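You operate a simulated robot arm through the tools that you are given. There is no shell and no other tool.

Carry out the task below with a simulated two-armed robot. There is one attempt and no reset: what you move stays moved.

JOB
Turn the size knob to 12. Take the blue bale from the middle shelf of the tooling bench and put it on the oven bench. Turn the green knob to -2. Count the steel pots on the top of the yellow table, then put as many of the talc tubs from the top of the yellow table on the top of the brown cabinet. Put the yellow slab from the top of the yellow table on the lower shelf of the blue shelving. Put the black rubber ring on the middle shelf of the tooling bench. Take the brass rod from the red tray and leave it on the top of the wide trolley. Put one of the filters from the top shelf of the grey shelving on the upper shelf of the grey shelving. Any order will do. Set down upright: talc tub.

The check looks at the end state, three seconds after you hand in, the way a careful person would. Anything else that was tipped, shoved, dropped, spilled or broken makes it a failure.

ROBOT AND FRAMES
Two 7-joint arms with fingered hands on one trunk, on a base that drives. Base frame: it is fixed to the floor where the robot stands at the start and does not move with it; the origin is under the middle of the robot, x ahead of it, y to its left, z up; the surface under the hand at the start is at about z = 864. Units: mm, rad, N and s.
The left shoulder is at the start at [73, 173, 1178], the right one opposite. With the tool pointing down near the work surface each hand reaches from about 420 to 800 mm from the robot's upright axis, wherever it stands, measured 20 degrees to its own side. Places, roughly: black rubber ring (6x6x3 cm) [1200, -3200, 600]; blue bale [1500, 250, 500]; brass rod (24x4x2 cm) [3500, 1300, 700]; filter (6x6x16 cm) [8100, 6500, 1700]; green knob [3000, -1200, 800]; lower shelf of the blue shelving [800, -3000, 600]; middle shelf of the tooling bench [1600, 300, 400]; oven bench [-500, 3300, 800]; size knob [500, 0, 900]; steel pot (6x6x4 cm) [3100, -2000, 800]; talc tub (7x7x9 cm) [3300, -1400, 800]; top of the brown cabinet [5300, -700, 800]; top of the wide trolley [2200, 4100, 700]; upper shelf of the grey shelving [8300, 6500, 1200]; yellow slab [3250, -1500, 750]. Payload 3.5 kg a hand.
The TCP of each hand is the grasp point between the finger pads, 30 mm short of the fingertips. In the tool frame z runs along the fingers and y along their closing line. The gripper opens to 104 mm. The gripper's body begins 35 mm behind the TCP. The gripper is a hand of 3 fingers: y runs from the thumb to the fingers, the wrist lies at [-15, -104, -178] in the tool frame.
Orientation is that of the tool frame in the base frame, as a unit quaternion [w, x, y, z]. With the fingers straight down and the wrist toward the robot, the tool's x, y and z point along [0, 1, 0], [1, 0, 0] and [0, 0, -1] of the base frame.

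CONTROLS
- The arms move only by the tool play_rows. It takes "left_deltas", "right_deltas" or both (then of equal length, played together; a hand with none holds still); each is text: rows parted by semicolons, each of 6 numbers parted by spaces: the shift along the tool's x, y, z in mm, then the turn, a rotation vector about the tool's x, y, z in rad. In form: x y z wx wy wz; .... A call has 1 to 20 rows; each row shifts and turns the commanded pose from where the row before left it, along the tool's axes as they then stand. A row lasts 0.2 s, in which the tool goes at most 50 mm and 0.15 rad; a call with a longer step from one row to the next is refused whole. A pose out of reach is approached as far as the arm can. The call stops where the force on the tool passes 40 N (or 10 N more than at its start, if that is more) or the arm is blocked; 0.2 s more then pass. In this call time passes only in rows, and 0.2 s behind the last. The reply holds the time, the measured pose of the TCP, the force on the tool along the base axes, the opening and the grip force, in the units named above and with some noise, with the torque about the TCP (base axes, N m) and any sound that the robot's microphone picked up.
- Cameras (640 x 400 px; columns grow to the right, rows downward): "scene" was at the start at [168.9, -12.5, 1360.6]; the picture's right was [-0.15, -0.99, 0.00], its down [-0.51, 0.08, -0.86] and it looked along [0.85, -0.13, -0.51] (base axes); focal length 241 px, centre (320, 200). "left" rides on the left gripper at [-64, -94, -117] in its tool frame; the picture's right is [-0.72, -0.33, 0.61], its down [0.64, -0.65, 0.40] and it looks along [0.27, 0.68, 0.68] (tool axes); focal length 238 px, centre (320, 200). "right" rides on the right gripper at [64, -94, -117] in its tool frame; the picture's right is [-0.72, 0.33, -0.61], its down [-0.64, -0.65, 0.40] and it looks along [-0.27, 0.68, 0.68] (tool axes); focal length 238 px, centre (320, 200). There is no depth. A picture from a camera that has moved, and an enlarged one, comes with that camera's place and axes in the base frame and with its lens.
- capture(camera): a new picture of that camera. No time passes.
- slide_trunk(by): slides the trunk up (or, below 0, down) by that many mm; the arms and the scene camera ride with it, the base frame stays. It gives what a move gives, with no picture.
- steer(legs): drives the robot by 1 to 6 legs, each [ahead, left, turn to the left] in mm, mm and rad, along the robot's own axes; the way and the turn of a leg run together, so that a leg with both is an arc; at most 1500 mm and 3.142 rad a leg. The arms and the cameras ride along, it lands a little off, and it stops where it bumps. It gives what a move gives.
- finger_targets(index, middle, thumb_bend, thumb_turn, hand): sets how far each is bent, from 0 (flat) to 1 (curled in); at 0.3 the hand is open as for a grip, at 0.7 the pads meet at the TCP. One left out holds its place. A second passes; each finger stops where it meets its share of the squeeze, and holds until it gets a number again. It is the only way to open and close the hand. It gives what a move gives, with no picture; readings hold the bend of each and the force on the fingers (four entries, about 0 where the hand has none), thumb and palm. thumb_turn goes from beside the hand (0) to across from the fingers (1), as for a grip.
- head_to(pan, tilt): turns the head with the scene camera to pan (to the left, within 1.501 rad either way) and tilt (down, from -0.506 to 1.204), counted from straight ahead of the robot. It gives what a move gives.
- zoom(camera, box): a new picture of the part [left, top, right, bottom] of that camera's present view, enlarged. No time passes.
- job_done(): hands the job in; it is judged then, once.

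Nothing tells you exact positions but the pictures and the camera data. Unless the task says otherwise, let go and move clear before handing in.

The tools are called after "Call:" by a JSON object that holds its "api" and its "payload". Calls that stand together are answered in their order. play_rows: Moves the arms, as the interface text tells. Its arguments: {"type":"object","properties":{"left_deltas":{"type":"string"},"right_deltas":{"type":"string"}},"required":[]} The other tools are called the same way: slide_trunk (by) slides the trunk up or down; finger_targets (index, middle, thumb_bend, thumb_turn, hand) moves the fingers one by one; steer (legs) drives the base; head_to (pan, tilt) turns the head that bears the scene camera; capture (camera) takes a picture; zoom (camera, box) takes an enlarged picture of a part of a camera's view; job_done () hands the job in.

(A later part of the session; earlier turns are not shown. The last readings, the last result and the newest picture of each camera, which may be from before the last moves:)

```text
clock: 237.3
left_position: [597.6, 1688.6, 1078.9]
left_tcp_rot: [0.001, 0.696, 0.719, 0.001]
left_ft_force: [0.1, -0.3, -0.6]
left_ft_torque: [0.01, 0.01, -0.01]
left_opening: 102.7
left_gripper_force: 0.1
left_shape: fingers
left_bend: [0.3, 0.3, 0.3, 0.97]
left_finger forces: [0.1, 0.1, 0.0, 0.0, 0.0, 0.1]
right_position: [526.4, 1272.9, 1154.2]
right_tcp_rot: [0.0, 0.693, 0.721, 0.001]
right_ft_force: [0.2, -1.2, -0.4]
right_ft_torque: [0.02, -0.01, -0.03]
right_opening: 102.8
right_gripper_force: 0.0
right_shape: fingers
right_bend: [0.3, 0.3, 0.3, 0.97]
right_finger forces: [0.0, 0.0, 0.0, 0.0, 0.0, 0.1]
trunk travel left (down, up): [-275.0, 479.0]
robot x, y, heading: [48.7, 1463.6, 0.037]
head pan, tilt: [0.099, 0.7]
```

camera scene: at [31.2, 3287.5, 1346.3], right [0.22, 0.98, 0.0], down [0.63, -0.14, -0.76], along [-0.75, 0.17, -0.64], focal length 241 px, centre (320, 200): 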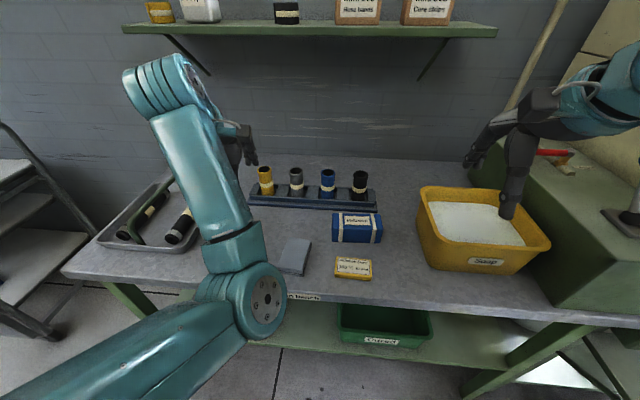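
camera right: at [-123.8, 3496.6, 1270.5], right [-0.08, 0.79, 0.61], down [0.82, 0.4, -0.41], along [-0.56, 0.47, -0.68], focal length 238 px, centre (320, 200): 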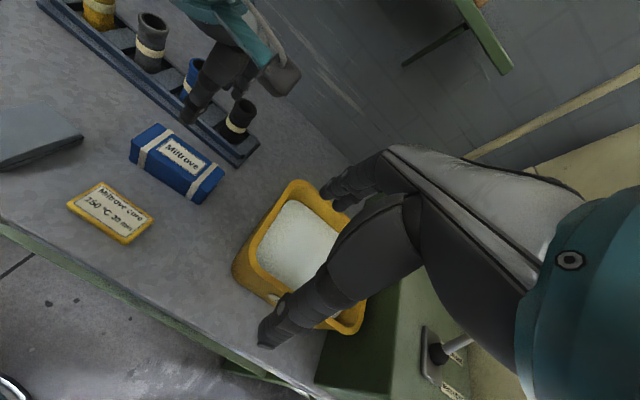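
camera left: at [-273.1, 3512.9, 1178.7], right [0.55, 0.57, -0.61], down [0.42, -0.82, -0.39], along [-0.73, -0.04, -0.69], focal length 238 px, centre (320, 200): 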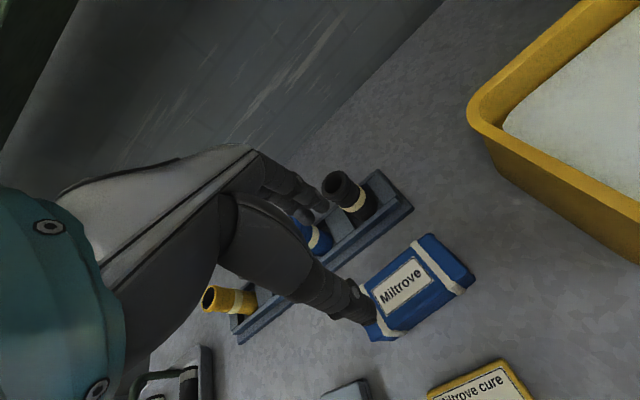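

Bale is fine on the bench. I'm back in the lane; I retuck the left arm and continue east.

Call:
{"api": "play_rows", "payload": {"left_deltas": "0 -30 0 0 0 0; 0 -30 0 0 0 0; 0 -30 0 0 0 0; 0 0 -30 0 0 0; 0 0 -30 0 0 0; 0 0 -30 0 0 0; 0 0 -30 0 0 0; 0 0 0 0 0 0"}}

Call:
{"api": "head_to", "payload": {"pan": 0.0, "tilt": 0.4}}

Call:
{"api": "capture", "payload": {"camera": "scene"}}

```text
clock: 239.1
left_position: [631.9, 1699.6, 1175.1]
left_tcp_rot: [0.001, 0.694, 0.72, 0.001]
left_ft_force: [0.4, -0.1, 0.7]
left_ft_torque: [0.01, 0.0, 0.02]
left_opening: 103.1
left_gripper_force: 0.1
left_shape: fingers
left_bend: [0.3, 0.3, 0.3, 0.97]
left_finger forces: [0.1, 0.1, 0.1, 0.0, 0.0, 0.0]
left hand out of reach, approached as far as the arm can: row 1, 2, 3, 4, 5, 6, 7
right_position: [527.5, 1273.3, 1153.8]
right_tcp_rot: [-0.001, 0.693, 0.721, 0.001]
right_ft_force: [0.4, -1.0, 0.8]
right_ft_torque: [0.0, -0.01, 0.02]
right_opening: 102.9
right_gripper_force: 0.1
right_shape: fingers
right_bend: [0.3, 0.3, 0.3, 0.97]
right_finger forces: [0.0, 0.0, 0.1, 0.0, 0.1, 0.0]
trunk travel left (down, up): [-275.0, 479.0]
robot x, y, heading: [49.5, 1461.1, 0.035]
head pan, tilt: [0.099, 0.7]
```

```text
clock: 239.9
left_position: [629.6, 1699.9, 1174.1]
left_tcp_rot: [0.001, 0.694, 0.72, 0.002]
left_ft_force: [0.3, 0.1, 0.9]
left_ft_torque: [-0.01, 0.01, 0.0]
left_opening: 102.8
left_gripper_force: 0.0
left_shape: fingers
left_bend: [0.3, 0.3, 0.3, 0.97]
left_finger forces: [0.0, 0.0, 0.0, 0.0, 0.1, 0.1]
right_position: [526.9, 1274.0, 1153.3]
right_tcp_rot: [-0.001, 0.693, 0.721, 0.001]
right_ft_force: [0.4, 0.3, -0.4]
right_ft_torque: [-0.02, 0.02, -0.02]
right_opening: 102.9
right_gripper_force: 0.0
right_shape: fingers
right_bend: [0.3, 0.3, 0.3, 0.97]
right_finger forces: [0.0, 0.0, 0.0, 0.0, 0.0, 0.0]
trunk travel left (down, up): [-275.0, 479.0]
robot x, y, heading: [48.8, 1461.7, 0.039]
head pan, tilt: [0.0, 0.4]
```

```text
taken
camera scene: at [221.1, 1468.9, 1373.1], right [0.04, -1.0, 0.0], down [-0.39, -0.01, -0.92], along [0.92, 0.04, -0.39], focal length 241 px, centre (320, 200)
```

scene: 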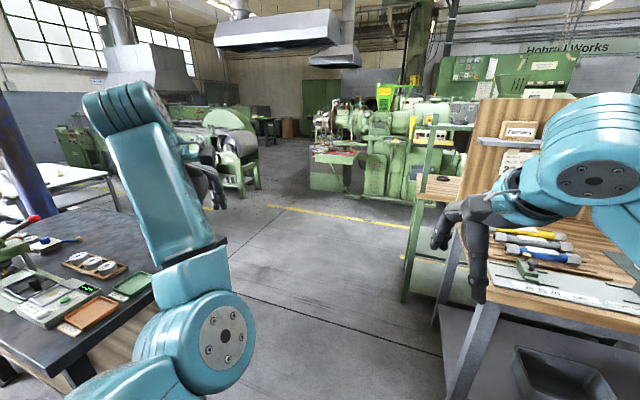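

The left arm's elbow has swung inward, so it cannot retract. I unwind it by going back across and then retracting straight before moving outward.

Call:
{"api": "play_rows", "payload": {"left_deltas": "0 0 0 0 0 0; 0 0 0 0 0 0; 0 0 0 0 0 0; -36 4 16 0 0 0; -36 4 16 0 0 0; -36 4 16 0 0 0; -36 4 16 0 0 0; -36 4 16 0 0 0; -36 4 16 0 0 0; -38 4 18 0 0 0; 0 0 0 0 0 0", "right_deltas": "-40 0 0 0 0 0; -40 0 0 0 0 0; -40 0 0 0 0 0; 0 0 0 0 0 0; 0 0 0 0 0 0; 0 0 0 0 0 0; 0 0 0 0 0 0; 0 0 0 0 0 0; 0 0 0 0 0 0; 0 0 0 0 0 0; 0 0 0 0 0 0"}}

Call:
{"api": "capture", "payload": {"camera": "scene"}}

```text
clock: 242.3
left_position: [666.6, 1448.3, 1061.1]
left_tcp_rot: [0.001, 0.694, 0.72, 0.0]
left_ft_force: [-0.7, -0.1, -0.6]
left_ft_torque: [0.0, 0.0, 0.03]
left_opening: 102.6
left_gripper_force: 0.1
left_shape: fingers
left_bend: [0.3, 0.3, 0.3, 0.97]
left_finger forces: [0.0, 0.0, 0.0, 0.0, 0.0, 0.0]
right_position: [530.1, 1155.4, 1154.0]
right_tcp_rot: [-0.001, 0.693, 0.72, 0.001]
right_ft_force: [0.0, 0.0, 0.3]
right_ft_torque: [0.0, 0.01, 0.02]
right_opening: 102.8
right_gripper_force: 0.0
right_shape: fingers
right_bend: [0.3, 0.3, 0.3, 0.97]
right_finger forces: [0.0, 0.0, 0.1, 0.1, 0.0, 0.1]
trunk travel left (down, up): [-275.0, 479.0]
robot x, y, heading: [46.2, 1463.0, 0.039]
head pan, tilt: [0.0, 0.4]
```

```text
taken
camera scene: at [221.0, 1469.1, 1373.2], right [0.04, -1.0, 0.0], down [-0.39, -0.01, -0.92], along [0.92, 0.04, -0.39], focal length 241 px, centre (320, 200)
```

scene: 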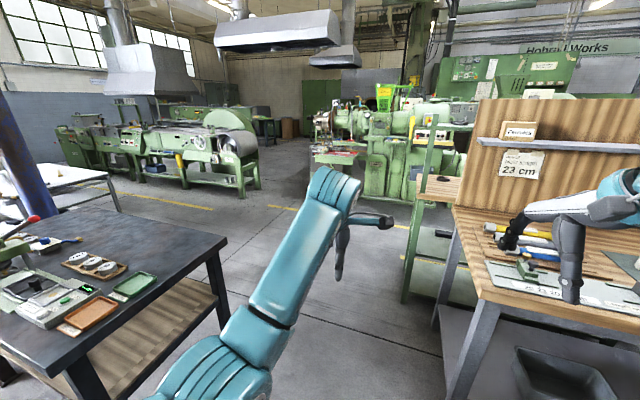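

Call:
{"api": "play_rows", "payload": {"left_deltas": "0 -35 0 0 0 0; 0 -35 0 0 0 0; 0 -35 0 0 0 0; 0 -35 0 0 0 0; 40 0 0 0 0 0; 40 0 0 0 0 0; 40 0 0 0 0 0; 40 0 0 0 0 0; 40 0 0 0 0 0; 40 0 0 0 0 0; 0 0 0 0 0 0"}}

Call:
{"api": "capture", "payload": {"camera": "scene"}}

```text
clock: 244.7
left_position: [556.2, 1678.4, 1026.2]
left_tcp_rot: [0.001, 0.695, 0.719, 0.001]
left_ft_force: [0.5, -0.3, 0.1]
left_ft_torque: [0.0, -0.02, -0.02]
left_opening: 102.8
left_gripper_force: 0.0
left_shape: fingers
left_bend: [0.3, 0.3, 0.3, 0.97]
left_finger forces: [0.0, 0.0, 0.0, 0.0, 0.0, 0.0]
left hand out of reach, approached as far as the arm can: row 3, 4, 5, 7, 10
right_position: [530.5, 1155.2, 1154.6]
right_tcp_rot: [0.0, 0.693, 0.721, 0.001]
right_ft_force: [0.9, -0.2, -0.1]
right_ft_torque: [0.0, 0.0, -0.01]
right_opening: 102.7
right_gripper_force: 0.1
right_shape: fingers
right_bend: [0.3, 0.3, 0.3, 0.97]
right_finger forces: [0.1, 0.1, 0.0, 0.1, 0.1, 0.0]
trunk travel left (down, up): [-275.0, 479.0]
robot x, y, heading: [47.0, 1459.1, 0.038]
head pan, tilt: [0.0, 0.4]
```

```text
taken
camera scene: at [221.1, 1468.7, 1373.2], right [0.04, -1.0, 0.0], down [-0.39, -0.01, -0.92], along [0.92, 0.04, -0.39], focal length 241 px, centre (320, 200)
```

scene: 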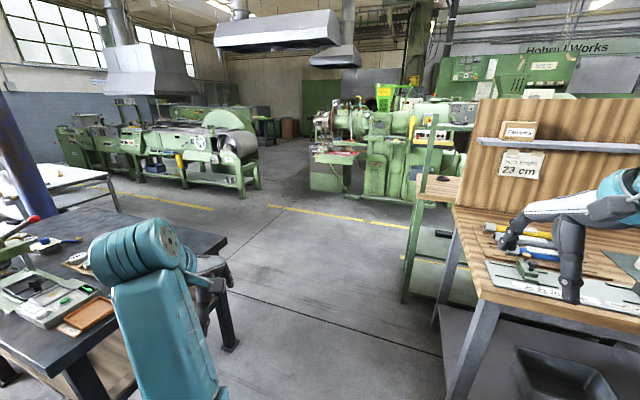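

Call:
{"api": "play_rows", "payload": {"left_deltas": "20 0 0 0 0 0; 20 0 0 0 0 0; 20 -20 -20 0 0 0; 0 -20 -20 0 0 0; 0 -20 -20 0 0 0; 0 0 0 0 0 0", "right_deltas": "20 -10 0 0 0 0; 20 -10 0 0 0 0; 20 -10 0 0 0 0; 20 -10 0 0 0 0; 0 0 0 0 0 0; 0 0 0 0 0 0"}}

Call:
{"api": "capture", "payload": {"camera": "scene"}}

```text
clock: 246.1
left_position: [551.3, 1747.0, 1029.0]
left_tcp_rot: [0.001, 0.695, 0.719, 0.001]
left_ft_force: [0.5, 1.0, -0.4]
left_ft_torque: [-0.03, 0.0, 0.02]
left_opening: 103.1
left_gripper_force: 0.0
left_shape: fingers
left_bend: [0.3, 0.3, 0.3, 0.97]
left_finger forces: [0.0, 0.0, 0.0, 0.1, 0.1, 0.0]
left hand out of reach, approached as far as the arm can: row 3, 4, 5
right_position: [487.8, 1233.2, 1153.6]
right_tcp_rot: [-0.001, 0.693, 0.721, 0.0]
right_ft_force: [-0.1, -0.8, -0.2]
right_ft_torque: [0.0, 0.0, 0.01]
right_opening: 103.1
right_gripper_force: 0.0
right_shape: fingers
right_bend: [0.3, 0.3, 0.3, 0.97]
right_finger forces: [0.0, 0.0, 0.0, 0.1, 0.0, 0.1]
trunk travel left (down, up): [-275.0, 479.0]
robot x, y, heading: [48.1, 1464.3, 0.038]
head pan, tilt: [0.0, 0.4]
```

```text
taken
camera scene: at [221.1, 1468.9, 1373.2], right [0.04, -1.0, 0.0], down [-0.39, -0.01, -0.92], along [0.92, 0.04, -0.39], focal length 241 px, centre (320, 200)
```

scene: 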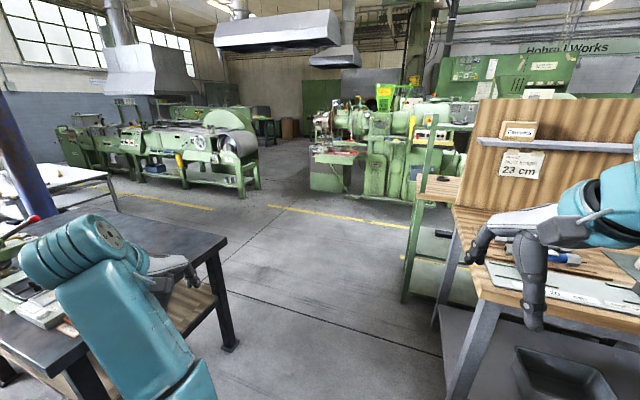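

Good enough for driving. I go east along the lane and then south down the aisle toward the yellow table.

Call:
{"api": "steer", "payload": {"legs": [[0, 0, -0.04], [1400, -20, 0], [1000, 0, 0], [0, -1400, 0]]}}

Call:
{"api": "head_to", "payload": {"pan": -0.8, "tilt": 0.35}}

Call:
{"api": "capture", "payload": {"camera": "scene"}}

```text
clock: 252.2
left_position: [1778.3, 1712.7, 1030.3]
left_tcp_rot: [0.005, 0.711, 0.704, 0.001]
left_ft_force: [0.8, 0.3, -0.4]
left_ft_torque: [-0.02, -0.02, 0.0]
left_opening: 102.9
left_gripper_force: 0.0
left_shape: fingers
left_bend: [0.3, 0.3, 0.3, 0.97]
left_finger forces: [0.0, 0.0, 0.0, 0.0, 0.1, 0.1]
right_position: [1691.9, 1197.7, 1156.9]
right_tcp_rot: [0.001, 0.713, 0.701, -0.003]
right_ft_force: [0.8, 0.0, 0.4]
right_ft_torque: [-0.01, 0.01, 0.0]
right_opening: 103.3
right_gripper_force: 0.1
right_shape: fingers
right_bend: [0.3, 0.3, 0.3, 0.97]
right_finger forces: [0.0, 0.1, 0.1, 0.0, 0.1, 0.0]
trunk travel left (down, up): [-275.0, 479.0]
robot x, y, heading: [1265.5, 1443.8, -0.005]
head pan, tilt: [0.0, 0.4]
stopped in leg 2: the robot was blocked; the commanded pose is now the measured one
```

```text
clock: 253.3
left_position: [1776.9, 1712.7, 1030.7]
left_tcp_rot: [0.005, 0.711, 0.703, 0.002]
left_ft_force: [0.5, 0.1, 0.0]
left_ft_torque: [0.03, 0.01, 0.09]
left_opening: 102.7
left_gripper_force: 0.0
left_shape: fingers
left_bend: [0.3, 0.3, 0.3, 0.97]
left_finger forces: [0.1, 0.0, 0.0, 0.0, 0.0, 0.0]
right_position: [1690.8, 1199.1, 1155.1]
right_tcp_rot: [0.002, 0.713, 0.701, -0.001]
right_ft_force: [-0.9, -0.7, -0.1]
right_ft_torque: [0.01, -0.03, 0.01]
right_opening: 103.0
right_gripper_force: 0.1
right_shape: fingers
right_bend: [0.3, 0.3, 0.3, 0.97]
right_finger forces: [0.0, 0.0, 0.0, 0.0, 0.1, 0.0]
trunk travel left (down, up): [-275.0, 479.0]
robot x, y, heading: [1268.4, 1443.8, -0.005]
head pan, tilt: [-0.799, 0.351]
```

```text
taken
camera scene: at [1404.8, 1383.7, 1379.1], right [-0.72, -0.69, 0.0], down [-0.23, 0.24, -0.94], along [0.65, -0.68, -0.34], focal length 241 px, centre (320, 200)
```

scene: 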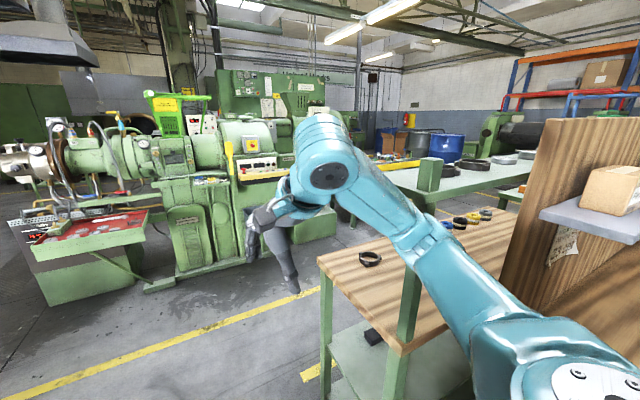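

The robot got blocked. I look around to find what touched.

Call:
{"api": "head_to", "payload": {"pan": -1.3, "tilt": 0.7}}

Call:
{"api": "capture", "payload": {"camera": "scene"}}

Call:
{"api": "head_to", "payload": {"pan": 1.2, "tilt": 0.7}}

Call:
{"api": "capture", "payload": {"camera": "scene"}}

Call:
{"api": "head_to", "payload": {"pan": 0.3, "tilt": 1.1}}

Call:
{"api": "capture", "payload": {"camera": "scene"}}

```text
clock: 254.2
left_position: [1777.1, 1711.5, 1030.7]
left_tcp_rot: [0.005, 0.711, 0.703, 0.002]
left_ft_force: [-0.8, 0.9, -0.3]
left_ft_torque: [0.01, 0.0, -0.03]
left_opening: 102.8
left_gripper_force: 0.0
left_shape: fingers
left_bend: [0.3, 0.3, 0.3, 0.97]
left_finger forces: [0.0, 0.1, 0.0, 0.0, 0.0, 0.0]
right_position: [1691.3, 1198.1, 1155.4]
right_tcp_rot: [0.002, 0.712, 0.702, -0.002]
right_ft_force: [0.3, -0.4, 0.0]
right_ft_torque: [0.01, 0.0, 0.01]
right_opening: 102.9
right_gripper_force: 0.1
right_shape: fingers
right_bend: [0.3, 0.3, 0.3, 0.97]
right_finger forces: [0.0, 0.1, 0.0, 0.0, 0.1, 0.0]
trunk travel left (down, up): [-275.0, 479.0]
robot x, y, heading: [1267.6, 1447.4, -0.006]
head pan, tilt: [-1.3, 0.7]
```

```text
taken
camera scene: at [1362.6, 1368.6, 1347.6], right [-0.96, -0.26, -0.01], down [-0.16, 0.62, -0.77], along [0.21, -0.74, -0.64], focal length 241 px, centre (320, 200)
```

scene: 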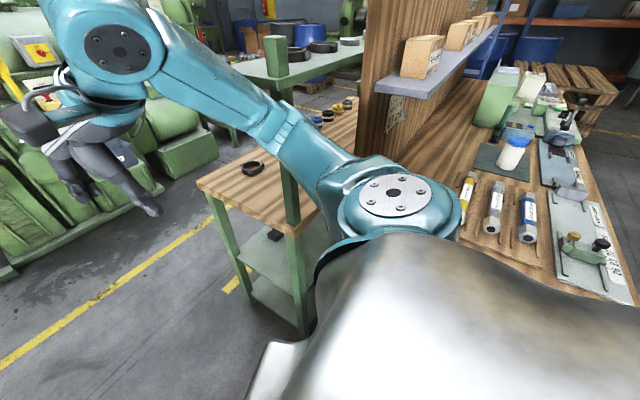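

```text
clock: 256.5
left_position: [1777.9, 1711.8, 1030.2]
left_tcp_rot: [0.006, 0.712, 0.702, 0.002]
left_ft_force: [0.2, -0.3, 0.7]
left_ft_torque: [0.01, -0.01, 0.0]
left_opening: 103.3
left_gripper_force: 0.1
left_shape: fingers
left_bend: [0.3, 0.3, 0.3, 0.97]
left_finger forces: [0.0, 0.1, 0.1, 0.0, 0.1, 0.0]
right_position: [1690.6, 1199.1, 1156.0]
right_tcp_rot: [0.002, 0.712, 0.702, -0.002]
right_ft_force: [-0.7, 0.4, 0.8]
right_ft_torque: [-0.01, 0.0, -0.03]
right_opening: 102.8
right_gripper_force: 0.1
right_shape: fingers
right_bend: [0.3, 0.3, 0.3, 0.97]
right_finger forces: [0.0, 0.0, 0.1, 0.0, 0.0, 0.1]
trunk travel left (down, up): [-275.0, 479.0]
robot x, y, heading: [1270.6, 1440.7, -0.006]
head pan, tilt: [1.201, 0.7]
```

```text
taken
camera scene: at [1371.7, 1529.6, 1346.6], right [0.93, -0.37, 0.01], down [-0.23, -0.6, -0.76], along [0.29, 0.71, -0.65], focal length 241 px, centre (320, 200)
```

scene: 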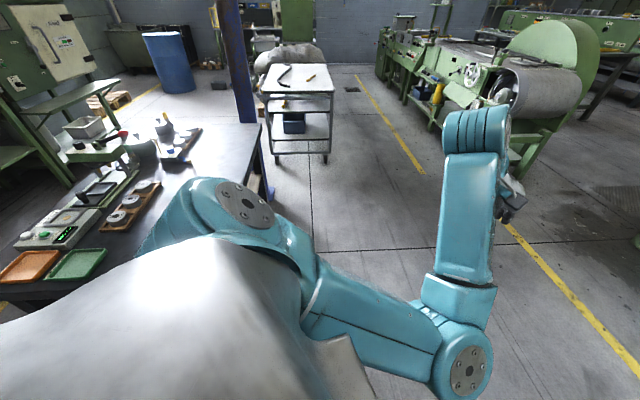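

```text
clock: 257.7
left_position: [1778.2, 1712.1, 1031.5]
left_tcp_rot: [0.005, 0.71, 0.704, 0.002]
left_ft_force: [-0.5, 0.2, -0.2]
left_ft_torque: [0.02, 0.0, -0.01]
left_opening: 103.1
left_gripper_force: 0.1
left_shape: fingers
left_bend: [0.3, 0.3, 0.3, 0.97]
left_finger forces: [0.0, 0.0, 0.1, 0.1, 0.0, 0.1]
right_position: [1691.5, 1199.3, 1155.5]
right_tcp_rot: [0.002, 0.713, 0.701, -0.002]
right_ft_force: [0.1, 0.3, 0.0]
right_ft_torque: [-0.02, -0.01, -0.02]
right_opening: 103.3
right_gripper_force: 0.0
right_shape: fingers
right_bend: [0.3, 0.3, 0.3, 0.97]
right_finger forces: [0.1, 0.0, 0.0, 0.0, 0.0, 0.0]
trunk travel left (down, up): [-275.0, 479.0]
robot x, y, heading: [1268.5, 1446.3, -0.009]
head pan, tilt: [0.3, 1.1]
```

```text
taken
camera scene: at [1401.2, 1468.9, 1317.2], right [0.29, -0.96, 0.01], down [-0.85, -0.26, -0.46], along [0.44, 0.13, -0.89], focal length 241 px, centre (320, 200)
```

scene: 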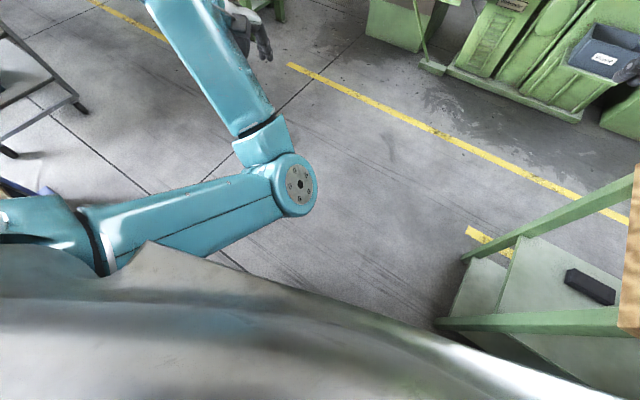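

Likely the right elbow met the tooling bench's shelf post. I back off a little, shift left by 110 mm, and pass with more room.

Call:
{"api": "steer", "payload": {"legs": [[-80, 0, 0], [0, 110, 0], [1200, 0, 0]]}}

Call:
{"api": "head_to", "payload": {"pan": -1.2, "tilt": 0.5}}

Call:
{"api": "capture", "payload": {"camera": "scene"}}

```text
clock: 265.1
left_position: [2884.5, 1772.9, 1028.4]
left_tcp_rot: [0.001, 0.722, 0.691, 0.001]
left_ft_force: [0.3, -0.2, -0.9]
left_ft_torque: [-0.01, 0.02, 0.03]
left_opening: 102.5
left_gripper_force: 0.1
left_shape: fingers
left_bend: [0.3, 0.3, 0.3, 0.97]
left_finger forces: [0.0, 0.0, 0.1, 0.0, 0.1, 0.0]
right_position: [2784.4, 1262.4, 1151.0]
right_tcp_rot: [-0.002, 0.724, 0.69, -0.002]
right_ft_force: [-0.7, -0.6, -0.1]
right_ft_torque: [0.01, -0.01, -0.03]
right_opening: 102.6
right_gripper_force: 0.0
right_shape: fingers
right_bend: [0.3, 0.3, 0.3, 0.97]
right_finger forces: [0.0, 0.0, 0.0, 0.0, 0.0, 0.0]
trunk travel left (down, up): [-275.0, 479.0]
robot x, y, heading: [2361.4, 1527.5, -0.039]
head pan, tilt: [0.3, 1.1]
```

```text
clock: 266.7
left_position: [2885.7, 1772.9, 1027.6]
left_tcp_rot: [0.002, 0.723, 0.691, 0.001]
left_ft_force: [-0.3, 1.4, 0.8]
left_ft_torque: [-0.03, 0.01, -0.01]
left_opening: 102.9
left_gripper_force: 0.1
left_shape: fingers
left_bend: [0.3, 0.3, 0.3, 0.97]
left_finger forces: [0.0, 0.0, 0.0, 0.0, 0.0, 0.0]
right_position: [2782.7, 1261.8, 1150.6]
right_tcp_rot: [-0.003, 0.724, 0.69, -0.002]
right_ft_force: [0.6, -0.4, 0.4]
right_ft_torque: [-0.04, -0.04, -0.01]
right_opening: 102.9
right_gripper_force: 0.0
right_shape: fingers
right_bend: [0.3, 0.3, 0.3, 0.97]
right_finger forces: [0.0, 0.0, 0.0, 0.0, 0.1, 0.0]
trunk travel left (down, up): [-275.0, 479.0]
robot x, y, heading: [2364.2, 1525.0, -0.041]
head pan, tilt: [-1.201, 0.499]
```

```text
taken
camera scene: at [2472.4, 1438.2, 1364.0], right [-0.95, -0.33, 0.0], down [-0.16, 0.45, -0.88], along [0.29, -0.83, -0.48], focal length 241 px, centre (320, 200)
```

scene: 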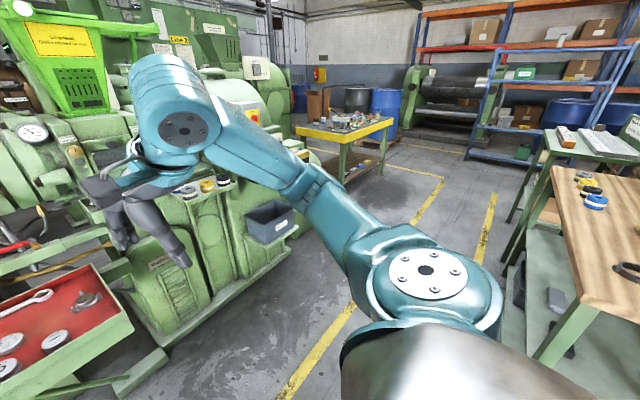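

Now I slide south down the aisle toward the yellow table seen beyond.

Call:
{"api": "steer", "payload": {"legs": [[60, -1450, 0], [0, -700, 0], [0, 0, -0.26]]}}

Call:
{"api": "head_to", "payload": {"pan": -0.4, "tilt": 0.5}}

Call:
{"api": "capture", "payload": {"camera": "scene"}}

```text
clock: 278.2
left_position: [2920.6, -511.7, 1030.3]
left_tcp_rot: [0.001, 0.797, 0.604, 0.002]
left_ft_force: [-0.2, -0.1, -0.4]
left_ft_torque: [0.02, -0.01, -0.03]
left_opening: 102.8
left_gripper_force: 0.0
left_shape: fingers
left_bend: [0.3, 0.3, 0.3, 0.97]
left_finger forces: [0.1, 0.0, 0.1, 0.0, 0.0, 0.0]
right_position: [2704.0, -986.2, 1152.0]
right_tcp_rot: [-0.004, 0.798, 0.603, -0.001]
right_ft_force: [0.4, -0.7, -0.2]
right_ft_torque: [0.0, -0.02, 0.01]
right_opening: 103.2
right_gripper_force: 0.1
right_shape: fingers
right_bend: [0.3, 0.3, 0.3, 0.97]
right_finger forces: [0.0, 0.1, 0.0, 0.0, 0.0, 0.0]
trunk travel left (down, up): [-275.0, 479.0]
robot x, y, heading: [2351.6, -633.9, -0.272]
head pan, tilt: [-1.201, 0.499]
```

```text
clock: 279.4
left_position: [2922.2, -511.7, 1028.3]
left_tcp_rot: [0.001, 0.797, 0.604, 0.001]
left_ft_force: [-0.5, 0.7, -1.5]
left_ft_torque: [0.01, -0.04, 0.0]
left_opening: 102.9
left_gripper_force: 0.1
left_shape: fingers
left_bend: [0.3, 0.3, 0.3, 0.97]
left_finger forces: [0.0, 0.1, 0.1, 0.1, 0.1, 0.0]
right_position: [2705.5, -985.3, 1151.7]
right_tcp_rot: [-0.003, 0.798, 0.602, -0.002]
right_ft_force: [0.5, -0.1, -0.6]
right_ft_torque: [-0.02, 0.05, -0.01]
right_opening: 103.2
right_gripper_force: 0.0
right_shape: fingers
right_bend: [0.3, 0.3, 0.3, 0.97]
right_finger forces: [0.0, 0.0, 0.1, 0.0, 0.1, 0.0]
trunk travel left (down, up): [-275.0, 479.0]
robot x, y, heading: [2356.3, -635.6, -0.271]
head pan, tilt: [-0.4, 0.499]
```

```text
taken
camera scene: at [2504.2, -708.4, 1364.0], right [-0.62, -0.78, 0.0], down [-0.38, 0.3, -0.88], along [0.69, -0.55, -0.48], focal length 241 px, centre (320, 200)
```

scene: 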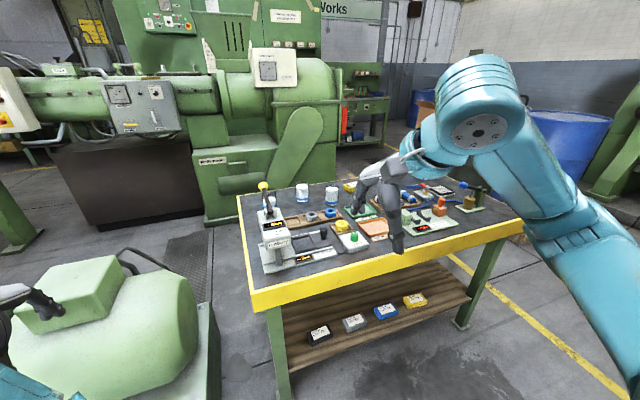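

The yellow table is covered with items. I move in front of its west side for a better look.

Call:
{"api": "steer", "payload": {"legs": [[90, -535, 0], [0, 0, -0.05]]}}

Call:
{"api": "head_to", "payload": {"pan": 0.0, "tilt": 0.6}}

Call:
{"api": "capture", "payload": {"camera": "scene"}}

```text
clock: 282.9
left_position: [2870.1, -1083.6, 1028.0]
left_tcp_rot: [0.001, 0.812, 0.584, 0.001]
left_ft_force: [-0.2, 0.3, 0.3]
left_ft_torque: [0.01, -0.03, 0.01]
left_opening: 102.8
left_gripper_force: 0.0
left_shape: fingers
left_bend: [0.3, 0.3, 0.3, 0.97]
left_finger forces: [0.0, 0.0, 0.1, 0.0, 0.0, 0.0]
right_position: [2630.1, -1543.9, 1151.7]
right_tcp_rot: [-0.004, 0.813, 0.582, 0.0]
right_ft_force: [-1.1, 0.1, 0.4]
right_ft_torque: [0.02, 0.01, -0.01]
right_opening: 103.6
right_gripper_force: 0.0
right_shape: fingers
right_bend: [0.3, 0.3, 0.3, 0.97]
right_finger forces: [0.1, 0.1, 0.1, 0.0, 0.0, 0.0]
trunk travel left (down, up): [-275.0, 479.0]
robot x, y, heading: [2303.2, -1171.9, -0.321]
head pan, tilt: [-0.4, 0.499]
```

```text
clock: 283.8
left_position: [2871.1, -1082.7, 1027.4]
left_tcp_rot: [0.001, 0.811, 0.584, 0.001]
left_ft_force: [-0.4, 1.5, 0.3]
left_ft_torque: [-0.02, 0.03, -0.01]
left_opening: 102.8
left_gripper_force: 0.1
left_shape: fingers
left_bend: [0.3, 0.3, 0.3, 0.97]
left_finger forces: [0.0, 0.1, 0.0, 0.0, 0.0, 0.0]
right_position: [2632.8, -1544.2, 1152.1]
right_tcp_rot: [-0.004, 0.813, 0.582, -0.003]
right_ft_force: [-0.5, -0.3, -0.5]
right_ft_torque: [-0.02, -0.01, 0.01]
right_opening: 103.1
right_gripper_force: 0.1
right_shape: fingers
right_bend: [0.3, 0.3, 0.3, 0.97]
right_finger forces: [0.1, 0.0, 0.0, 0.0, 0.1, 0.0]
trunk travel left (down, up): [-275.0, 479.0]
robot x, y, heading: [2303.6, -1173.9, -0.318]
head pan, tilt: [0.0, 0.6]
```

```text
taken
camera scene: at [2460.2, -1225.3, 1355.0], right [-0.32, -0.95, 0.0], down [-0.54, 0.18, -0.83], along [0.78, -0.26, -0.56], focal length 241 px, centre (320, 200)
```

scene: 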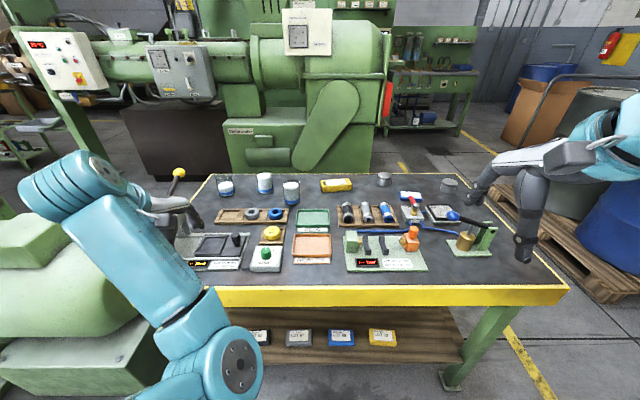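

Call:
{"api": "zoom", "payload": {"camera": "scene", "box": [180, 160, 340, 280]}}

Call:
{"api": "zoom", "payload": {"camera": "scene", "box": [330, 160, 510, 280]}}

Call:
{"api": "zoom", "payload": {"camera": "scene", "box": [170, 220, 330, 280]}}

```text
3.33 times, centred on (260, 220) of scene
camera zoom: at [2460.2, -1225.3, 1355.0], right [-0.32, -0.95, 0.0], down [-0.54, 0.18, -0.83], along [0.78, -0.26, -0.56], focal length 803 px, centre (520, 133)
```

zoom: 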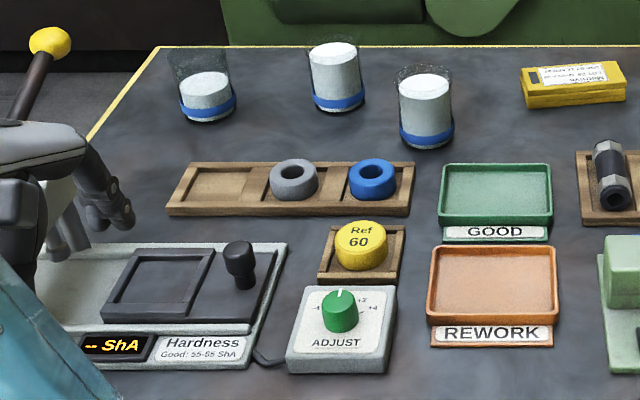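

```text
3.33 times, centred on (420, 220) of scene
camera zoom: at [2460.2, -1225.3, 1355.0], right [-0.32, -0.95, 0.0], down [-0.54, 0.18, -0.83], along [0.78, -0.26, -0.56], focal length 803 px, centre (-13, 133)
```

zoom: 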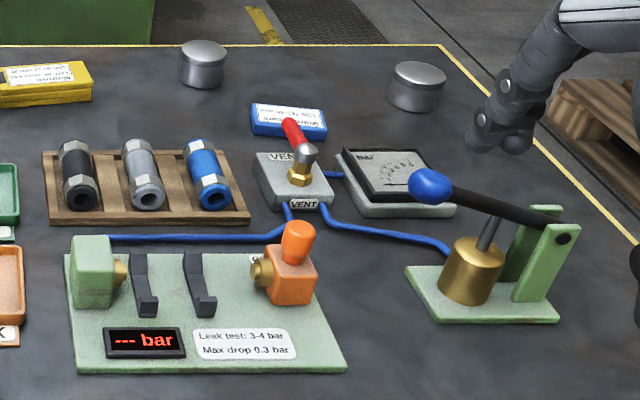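

```text
4.00 times, centred on (250, 250) of scene
camera zoom: at [2460.2, -1225.3, 1355.0], right [-0.32, -0.95, 0.0], down [-0.54, 0.18, -0.83], along [0.78, -0.26, -0.56], focal length 963 px, centre (600, 0)
```

zoom: 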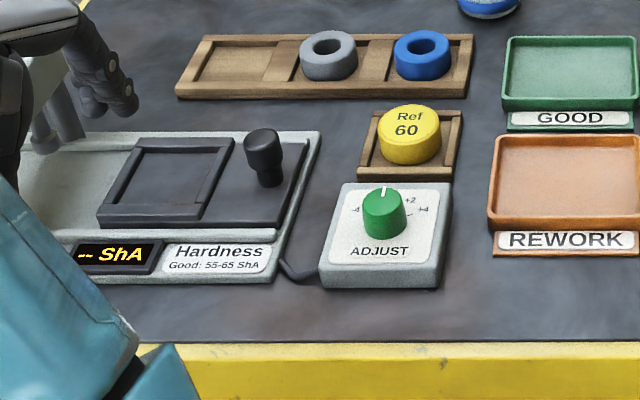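

Two steel pots are visible so far, three open talc tubs, the yellow slab, and the green ADJUST knob (pointing at 0). I back up a bit and clear the arms to count everything properly.

Call:
{"api": "steer", "payload": {"legs": [[-250, 0, 0]]}}

Call:
{"api": "slide_trunk", "payload": {"by": 200}}

Call:
{"api": "capture", "payload": {"camera": "scene"}}

```text
clock: 285.6
left_position: [2632.7, -1001.5, 1028.4]
left_tcp_rot: [0.001, 0.811, 0.585, 0.001]
left_ft_force: [0.5, 0.1, 0.1]
left_ft_torque: [-0.02, 0.01, 0.0]
left_opening: 103.0
left_gripper_force: 0.0
left_shape: fingers
left_bend: [0.3, 0.3, 0.3, 0.97]
left_finger forces: [0.0, 0.0, 0.0, 0.0, 0.0, 0.0]
right_position: [2394.4, -1465.1, 1152.5]
right_tcp_rot: [-0.003, 0.812, 0.583, -0.002]
right_ft_force: [-0.6, -0.9, -0.2]
right_ft_torque: [0.01, 0.0, -0.06]
right_opening: 102.9
right_gripper_force: 0.1
right_shape: fingers
right_bend: [0.3, 0.3, 0.3, 0.97]
right_finger forces: [0.1, 0.1, 0.1, 0.0, 0.0, 0.0]
trunk travel left (down, up): [-275.0, 479.0]
robot x, y, heading: [2062.9, -1094.4, -0.321]
head pan, tilt: [0.0, 0.6]
```

```text
clock: 287.8
left_position: [2634.3, -1002.9, 1228.6]
left_tcp_rot: [0.001, 0.811, 0.586, 0.0]
left_ft_force: [0.9, 0.5, 0.1]
left_ft_torque: [0.01, -0.02, -0.01]
left_opening: 102.9
left_gripper_force: 0.1
left_shape: fingers
left_bend: [0.3, 0.3, 0.3, 0.97]
left_finger forces: [0.0, 0.0, 0.0, 0.0, 0.0, 0.0]
right_position: [2394.6, -1466.1, 1352.5]
right_tcp_rot: [-0.004, 0.812, 0.583, -0.003]
right_ft_force: [-0.9, 0.1, 0.1]
right_ft_torque: [0.01, 0.01, 0.03]
right_opening: 103.0
right_gripper_force: 0.0
right_shape: fingers
right_bend: [0.3, 0.3, 0.3, 0.97]
right_finger forces: [0.0, 0.0, 0.0, 0.0, 0.0, 0.0]
trunk travel left (down, up): [-475.0, 279.0]
robot x, y, heading: [2063.0, -1094.8, -0.315]
head pan, tilt: [0.0, 0.6]
```

```text
taken
camera scene: at [2171.3, -1129.5, 1557.0], right [-0.31, -0.95, 0.0], down [-0.54, 0.18, -0.82], along [0.78, -0.26, -0.57], focal length 241 px, centre (320, 200)
```

scene: 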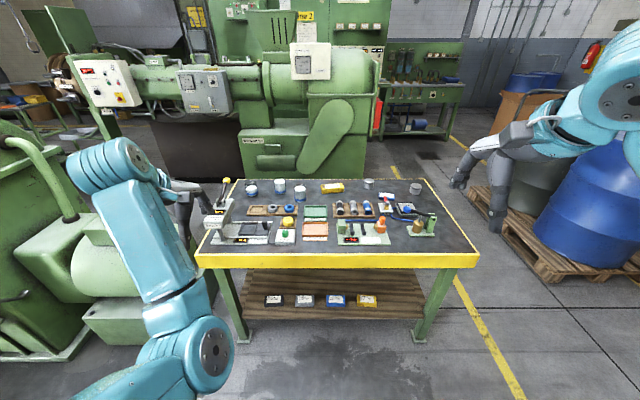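

Call:
{"api": "zoom", "payload": {"camera": "scene", "box": [190, 170, 350, 270]}}

Call:
{"api": "zoom", "payload": {"camera": "scene", "box": [320, 170, 480, 270]}}

```text
4.00 times, centred on (270, 220) of scene
camera zoom: at [2171.3, -1129.5, 1557.0], right [-0.31, -0.95, 0.0], down [-0.54, 0.18, -0.82], along [0.78, -0.26, -0.57], focal length 963 px, centre (520, 120)
```

zoom: 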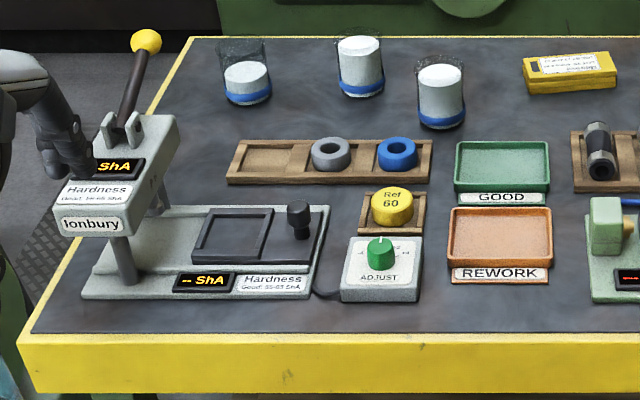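

```text
4.00 times, centred on (400, 220) of scene
camera zoom: at [2171.3, -1129.5, 1557.0], right [-0.31, -0.95, 0.0], down [-0.54, 0.18, -0.82], along [0.78, -0.26, -0.57], focal length 963 px, centre (0, 120)
```

zoom: 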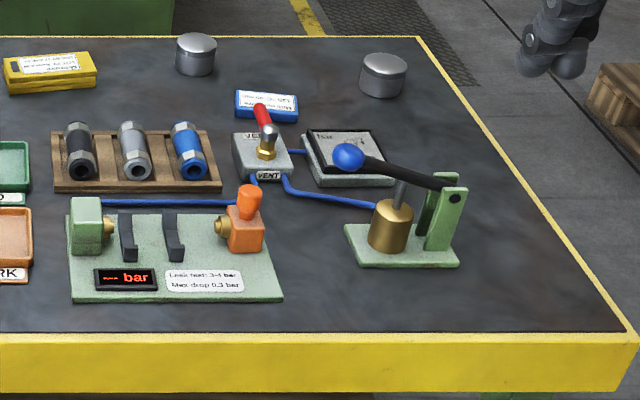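

There are exactly two steel pots, so two talc tubs go to the cabinet. First the green knob: I move the base so the right hand can reach it.

Call:
{"api": "slide_trunk", "payload": {"by": -100}}

Call:
{"api": "steer", "payload": {"legs": [[312, 279, 0]]}}

Call:
{"api": "head_to", "payload": {"pan": -0.1, "tilt": 0.75}}

Call:
{"api": "capture", "payload": {"camera": "scene"}}

Call:
{"api": "capture", "payload": {"camera": "right"}}

```text
clock: 289.1
left_position: [2632.9, -1002.0, 1128.5]
left_tcp_rot: [0.001, 0.811, 0.586, 0.001]
left_ft_force: [0.3, -0.2, -0.1]
left_ft_torque: [-0.02, 0.0, 0.01]
left_opening: 102.9
left_gripper_force: 0.1
left_shape: fingers
left_bend: [0.3, 0.3, 0.3, 0.97]
left_finger forces: [0.0, 0.0, 0.0, 0.0, 0.0, 0.1]
right_position: [2394.2, -1465.4, 1252.5]
right_tcp_rot: [-0.003, 0.813, 0.583, -0.002]
right_ft_force: [-0.2, -0.2, 0.6]
right_ft_torque: [0.01, -0.03, 0.01]
right_opening: 102.9
right_gripper_force: 0.1
right_shape: fingers
right_bend: [0.3, 0.3, 0.3, 0.97]
right_finger forces: [0.1, 0.0, 0.0, 0.0, 0.0, 0.1]
trunk travel left (down, up): [-375.0, 379.0]
robot x, y, heading: [2062.1, -1092.7, -0.322]
head pan, tilt: [0.0, 0.6]
```

```text
clock: 291.7
left_position: [3017.2, -833.7, 1127.7]
left_tcp_rot: [0.001, 0.811, 0.585, 0.0]
left_ft_force: [0.2, 0.0, -0.5]
left_ft_torque: [0.0, 0.03, -0.03]
left_opening: 102.6
left_gripper_force: 0.1
left_shape: fingers
left_bend: [0.3, 0.3, 0.3, 0.97]
left_finger forces: [0.0, 0.0, 0.0, 0.0, 0.0, 0.0]
right_position: [2779.5, -1296.9, 1250.8]
right_tcp_rot: [-0.004, 0.813, 0.582, -0.003]
right_ft_force: [-0.1, -0.1, -0.2]
right_ft_torque: [-0.03, 0.0, 0.0]
right_opening: 103.2
right_gripper_force: 0.2
right_shape: fingers
right_bend: [0.3, 0.3, 0.3, 0.97]
right_finger forces: [0.0, 0.0, 0.0, 0.0, 0.0, 0.0]
trunk travel left (down, up): [-375.0, 379.0]
robot x, y, heading: [2447.0, -927.9, -0.322]
head pan, tilt: [0.0, 0.6]
```

```text
clock: 292.4
left_position: [3017.4, -835.4, 1129.0]
left_tcp_rot: [0.001, 0.811, 0.585, 0.001]
left_ft_force: [0.3, 0.6, -0.3]
left_ft_torque: [0.01, 0.0, -0.01]
left_opening: 103.0
left_gripper_force: 0.1
left_shape: fingers
left_bend: [0.3, 0.3, 0.3, 0.97]
left_finger forces: [0.1, 0.1, 0.1, 0.1, 0.1, 0.0]
right_position: [2779.2, -1296.8, 1251.8]
right_tcp_rot: [-0.004, 0.813, 0.583, -0.003]
right_ft_force: [0.4, -0.1, -0.1]
right_ft_torque: [-0.02, -0.01, 0.03]
right_opening: 103.2
right_gripper_force: 0.0
right_shape: fingers
right_bend: [0.3, 0.3, 0.3, 0.97]
right_finger forces: [0.0, 0.1, 0.0, 0.0, 0.1, 0.0]
trunk travel left (down, up): [-375.0, 379.0]
robot x, y, heading: [2447.4, -928.6, -0.319]
head pan, tilt: [-0.099, 0.75]
```

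```text
taken
camera scene: at [2566.5, -974.1, 1443.6], right [-0.4, -0.91, 0.0], down [-0.62, 0.28, -0.73], along [0.67, -0.3, -0.68], focal length 241 px, centre (320, 200)
```

scene: 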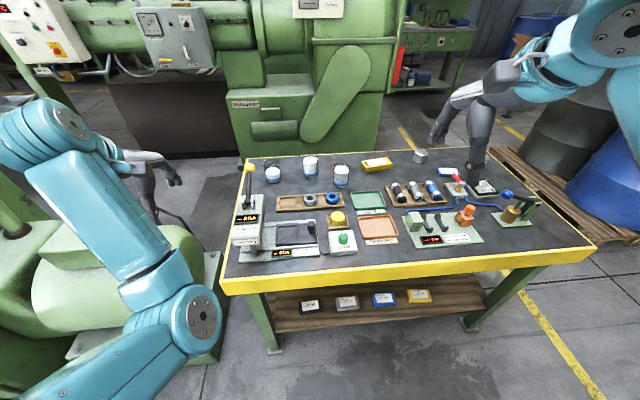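

```text
taken
camera right: at [2710.6, -1207.1, 1368.8], right [0.08, -0.79, 0.61], down [-0.83, -0.4, -0.4], along [0.56, -0.47, -0.68], focal length 238 px, centre (320, 200)
```

right: 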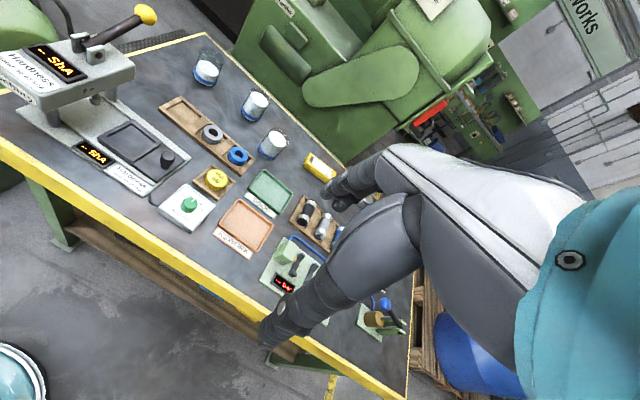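

Call:
{"api": "zoom", "payload": {"camera": "right", "box": [140, 160, 240, 240]}}

Call:
{"api": "zoom", "payload": {"camera": "scene", "box": [310, 215, 380, 265]}}

```text
5.00 times, centred on (190, 200) of right
camera zoom: at [2710.6, -1207.1, 1368.8], right [0.08, -0.79, 0.61], down [-0.83, -0.4, -0.4], along [0.56, -0.47, -0.68], focal length 1192 px, centre (970, 200)
```

zoom: 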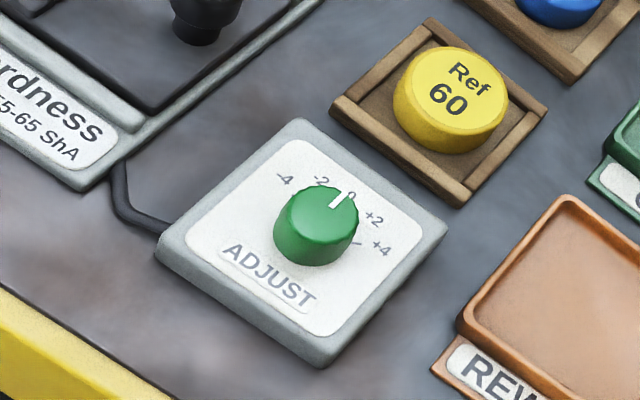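

```text
8.00 times, centred on (345, 240) of scene
camera zoom: at [2566.5, -974.1, 1443.6], right [-0.4, -0.91, 0.0], down [-0.62, 0.28, -0.73], along [0.67, -0.3, -0.68], focal length 1927 px, centre (120, -120)
```

zoom: 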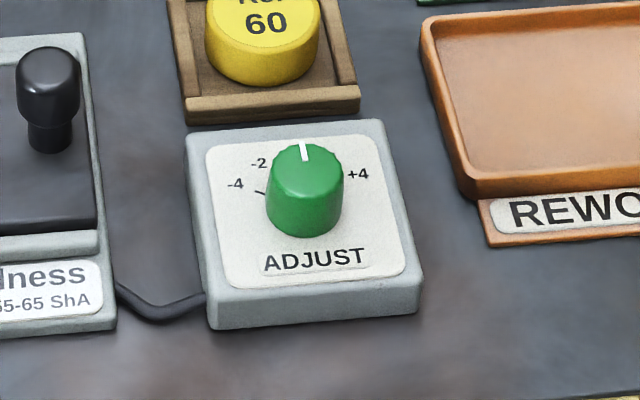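

The scale steps are about 27° each; knob centre ≈ [2964, -1233], top ≈ z 850. I move the right hand above it.

Call:
{"api": "play_rows", "payload": {"right_deltas": "24 31 0 -0.01 0 0; 24 31 0 0 0 0; 24 31 0 0 0 0; 24 31 0 0 0 0; 24 31 0 0 0 0; 0 0 45 0 0 0; 0 0 45 0 0 0; 0 0 45 0 0 0; 0 0 45 0 0 0; 0 0 45 0 0 0; 0 0 45 0 0 0; 0 0 0 0 0 0"}}

Call:
{"api": "capture", "payload": {"camera": "right"}}

Call:
{"api": "zoom", "payload": {"camera": "right", "box": [170, 180, 330, 300]}}

Call:
{"api": "zoom", "payload": {"camera": "scene", "box": [300, 180, 400, 260]}}

```text
clock: 295.0
left_position: [3016.8, -833.7, 1128.8]
left_tcp_rot: [0.001, 0.811, 0.584, 0.001]
left_ft_force: [0.0, -0.2, 0.9]
left_ft_torque: [0.02, 0.01, 0.0]
left_opening: 103.0
left_gripper_force: 0.2
left_shape: fingers
left_bend: [0.3, 0.3, 0.3, 0.97]
left_finger forces: [0.1, 0.1, 0.0, 0.1, 0.1, 0.1]
right_position: [2964.5, -1232.6, 979.9]
right_tcp_rot: [0.0, 0.813, 0.583, 0.001]
right_ft_force: [0.1, -0.7, 0.2]
right_ft_torque: [-0.03, -0.01, -0.01]
right_opening: 103.0
right_gripper_force: 0.0
right_shape: fingers
right_bend: [0.3, 0.3, 0.3, 0.97]
right_finger forces: [0.1, 0.1, 0.0, 0.1, 0.0, 0.0]
trunk travel left (down, up): [-375.0, 379.0]
robot x, y, heading: [2442.7, -926.2, -0.314]
head pan, tilt: [-0.099, 0.75]
```

```text
taken
camera right: at [2894.7, -1142.2, 1095.9], right [0.08, -0.79, 0.61], down [-0.82, -0.4, -0.41], along [0.56, -0.47, -0.68], focal length 238 px, centre (320, 200)
```

right: 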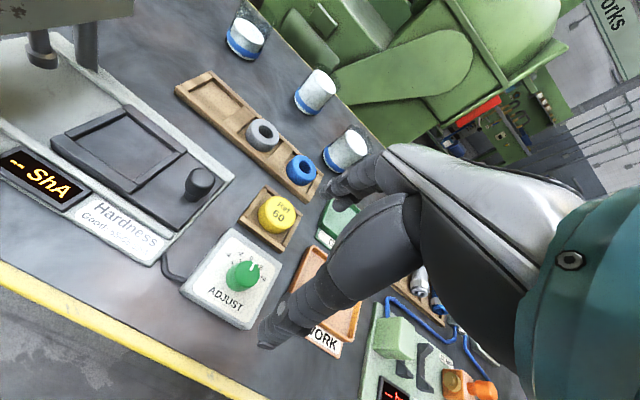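

```text
3.33 times, centred on (250, 240) of right
camera zoom: at [2894.7, -1142.2, 1095.9], right [0.08, -0.79, 0.61], down [-0.82, -0.4, -0.41], along [0.56, -0.47, -0.68], focal length 794 px, centre (553, 67)
```

zoom: 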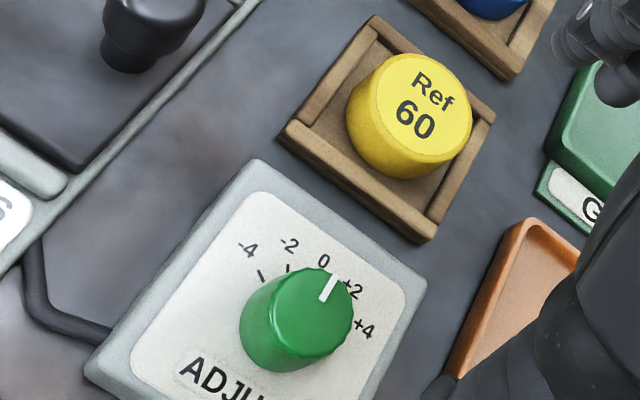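

```text
5.00 times, centred on (350, 220) of scene
camera zoom: at [2566.6, -974.0, 1443.6], right [-0.4, -0.91, 0.0], down [-0.62, 0.28, -0.73], along [0.67, -0.3, -0.68], focal length 1204 px, centre (170, 100)
```

zoom: 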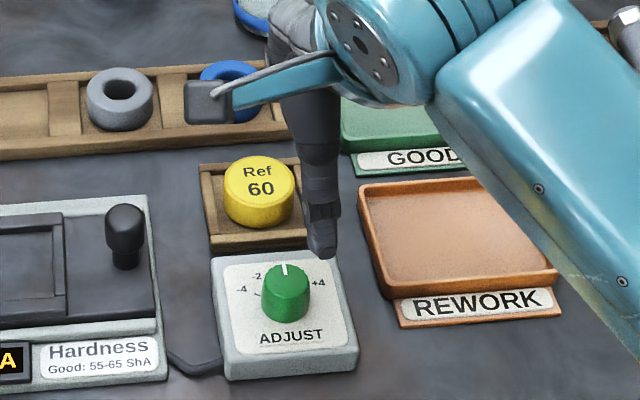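

Well centred. I pre-close the fingers to ~70 mm and lower around the knob.

Call:
{"api": "finger_targets", "payload": {"hand": "right", "index": 0.45, "middle": 0.45, "thumb_bend": 0.43}}

Call:
{"api": "play_rows", "payload": {"right_deltas": "0 0 35 0 0 0; 0 0 35 0 0 0; 0 0 25 0 0 0; 0 0 13 0 0 0; 0 0 0 0 0 0"}}

Call:
{"api": "zoom", "payload": {"camera": "right", "box": [200, 150, 400, 310]}}

Call:
{"api": "zoom", "payload": {"camera": "scene", "box": [300, 200, 400, 280]}}

```text
clock: 296.0
left_position: [3016.8, -833.4, 1128.2]
left_tcp_rot: [0.001, 0.811, 0.585, 0.001]
left_ft_force: [0.1, -1.0, 0.4]
left_ft_torque: [0.03, 0.0, 0.0]
left_opening: 103.1
left_gripper_force: 0.0
left_shape: fingers
left_bend: [0.3, 0.3, 0.3, 0.97]
left_finger forces: [0.0, 0.1, 0.1, 0.0, 0.1, 0.1]
right_position: [2964.1, -1232.8, 979.9]
right_tcp_rot: [0.001, 0.813, 0.582, 0.001]
right_ft_force: [-1.1, 0.3, 0.5]
right_ft_torque: [0.01, 0.0, 0.0]
right_opening: 68.2
right_gripper_force: 0.0
right_shape: fingers
right_bend: [0.45, 0.45, 0.43, 0.97]
right_finger forces: [0.0, 0.0, 0.0, 0.0, 0.0, 0.1]
trunk travel left (down, up): [-375.0, 379.0]
robot x, y, heading: [2446.6, -922.0, -0.315]
head pan, tilt: [-0.099, 0.75]
```

```text
clock: 297.2
left_position: [3018.7, -834.5, 1129.2]
left_tcp_rot: [0.0, 0.811, 0.585, 0.0]
left_ft_force: [0.2, 0.3, -0.2]
left_ft_torque: [0.01, -0.02, 0.03]
left_opening: 102.8
left_gripper_force: 0.0
left_shape: fingers
left_bend: [0.3, 0.3, 0.3, 0.97]
left_finger forces: [0.0, 0.0, 0.0, 0.1, 0.0, 0.0]
right_position: [2966.5, -1234.5, 872.3]
right_tcp_rot: [0.001, 0.812, 0.584, 0.0]
right_ft_force: [0.0, -0.3, 0.3]
right_ft_torque: [-0.01, 0.03, 0.0]
right_opening: 68.3
right_gripper_force: 0.1
right_shape: fingers
right_bend: [0.45, 0.45, 0.43, 0.97]
right_finger forces: [0.0, 0.0, 0.1, 0.0, 0.0, 0.1]
trunk travel left (down, up): [-375.0, 379.0]
robot x, y, heading: [2449.9, -928.1, -0.322]
head pan, tilt: [-0.099, 0.75]
```

```text
2.50 times, centred on (300, 230) of right
camera zoom: at [2896.6, -1144.0, 989.1], right [0.08, -0.79, 0.61], down [-0.82, -0.4, -0.41], along [0.56, -0.47, -0.68], focal length 596 px, centre (370, 125)
```

zoom: 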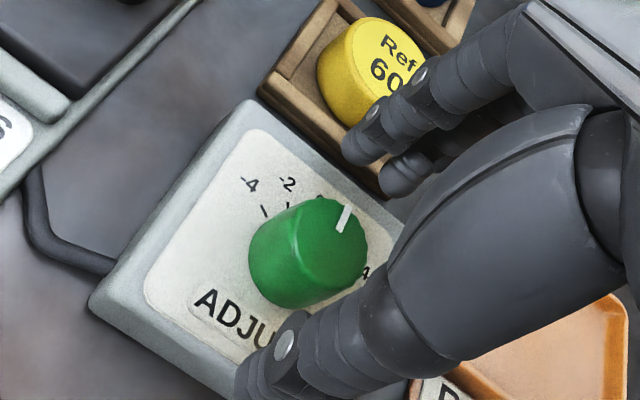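

```text
5.00 times, centred on (350, 240) of scene
camera zoom: at [2566.5, -974.1, 1443.5], right [-0.4, -0.91, 0.0], down [-0.62, 0.28, -0.73], along [0.67, -0.3, -0.68], focal length 1204 px, centre (170, 0)
```

zoom: 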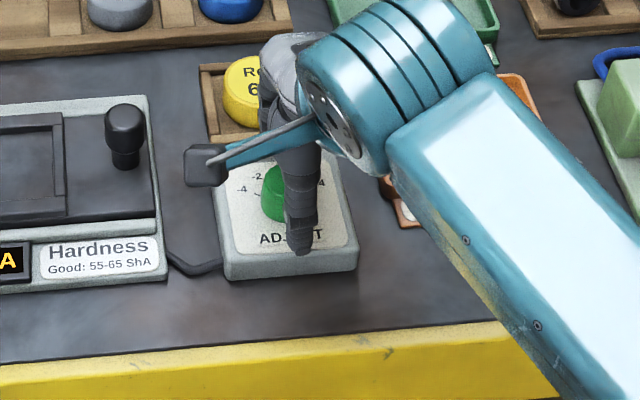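

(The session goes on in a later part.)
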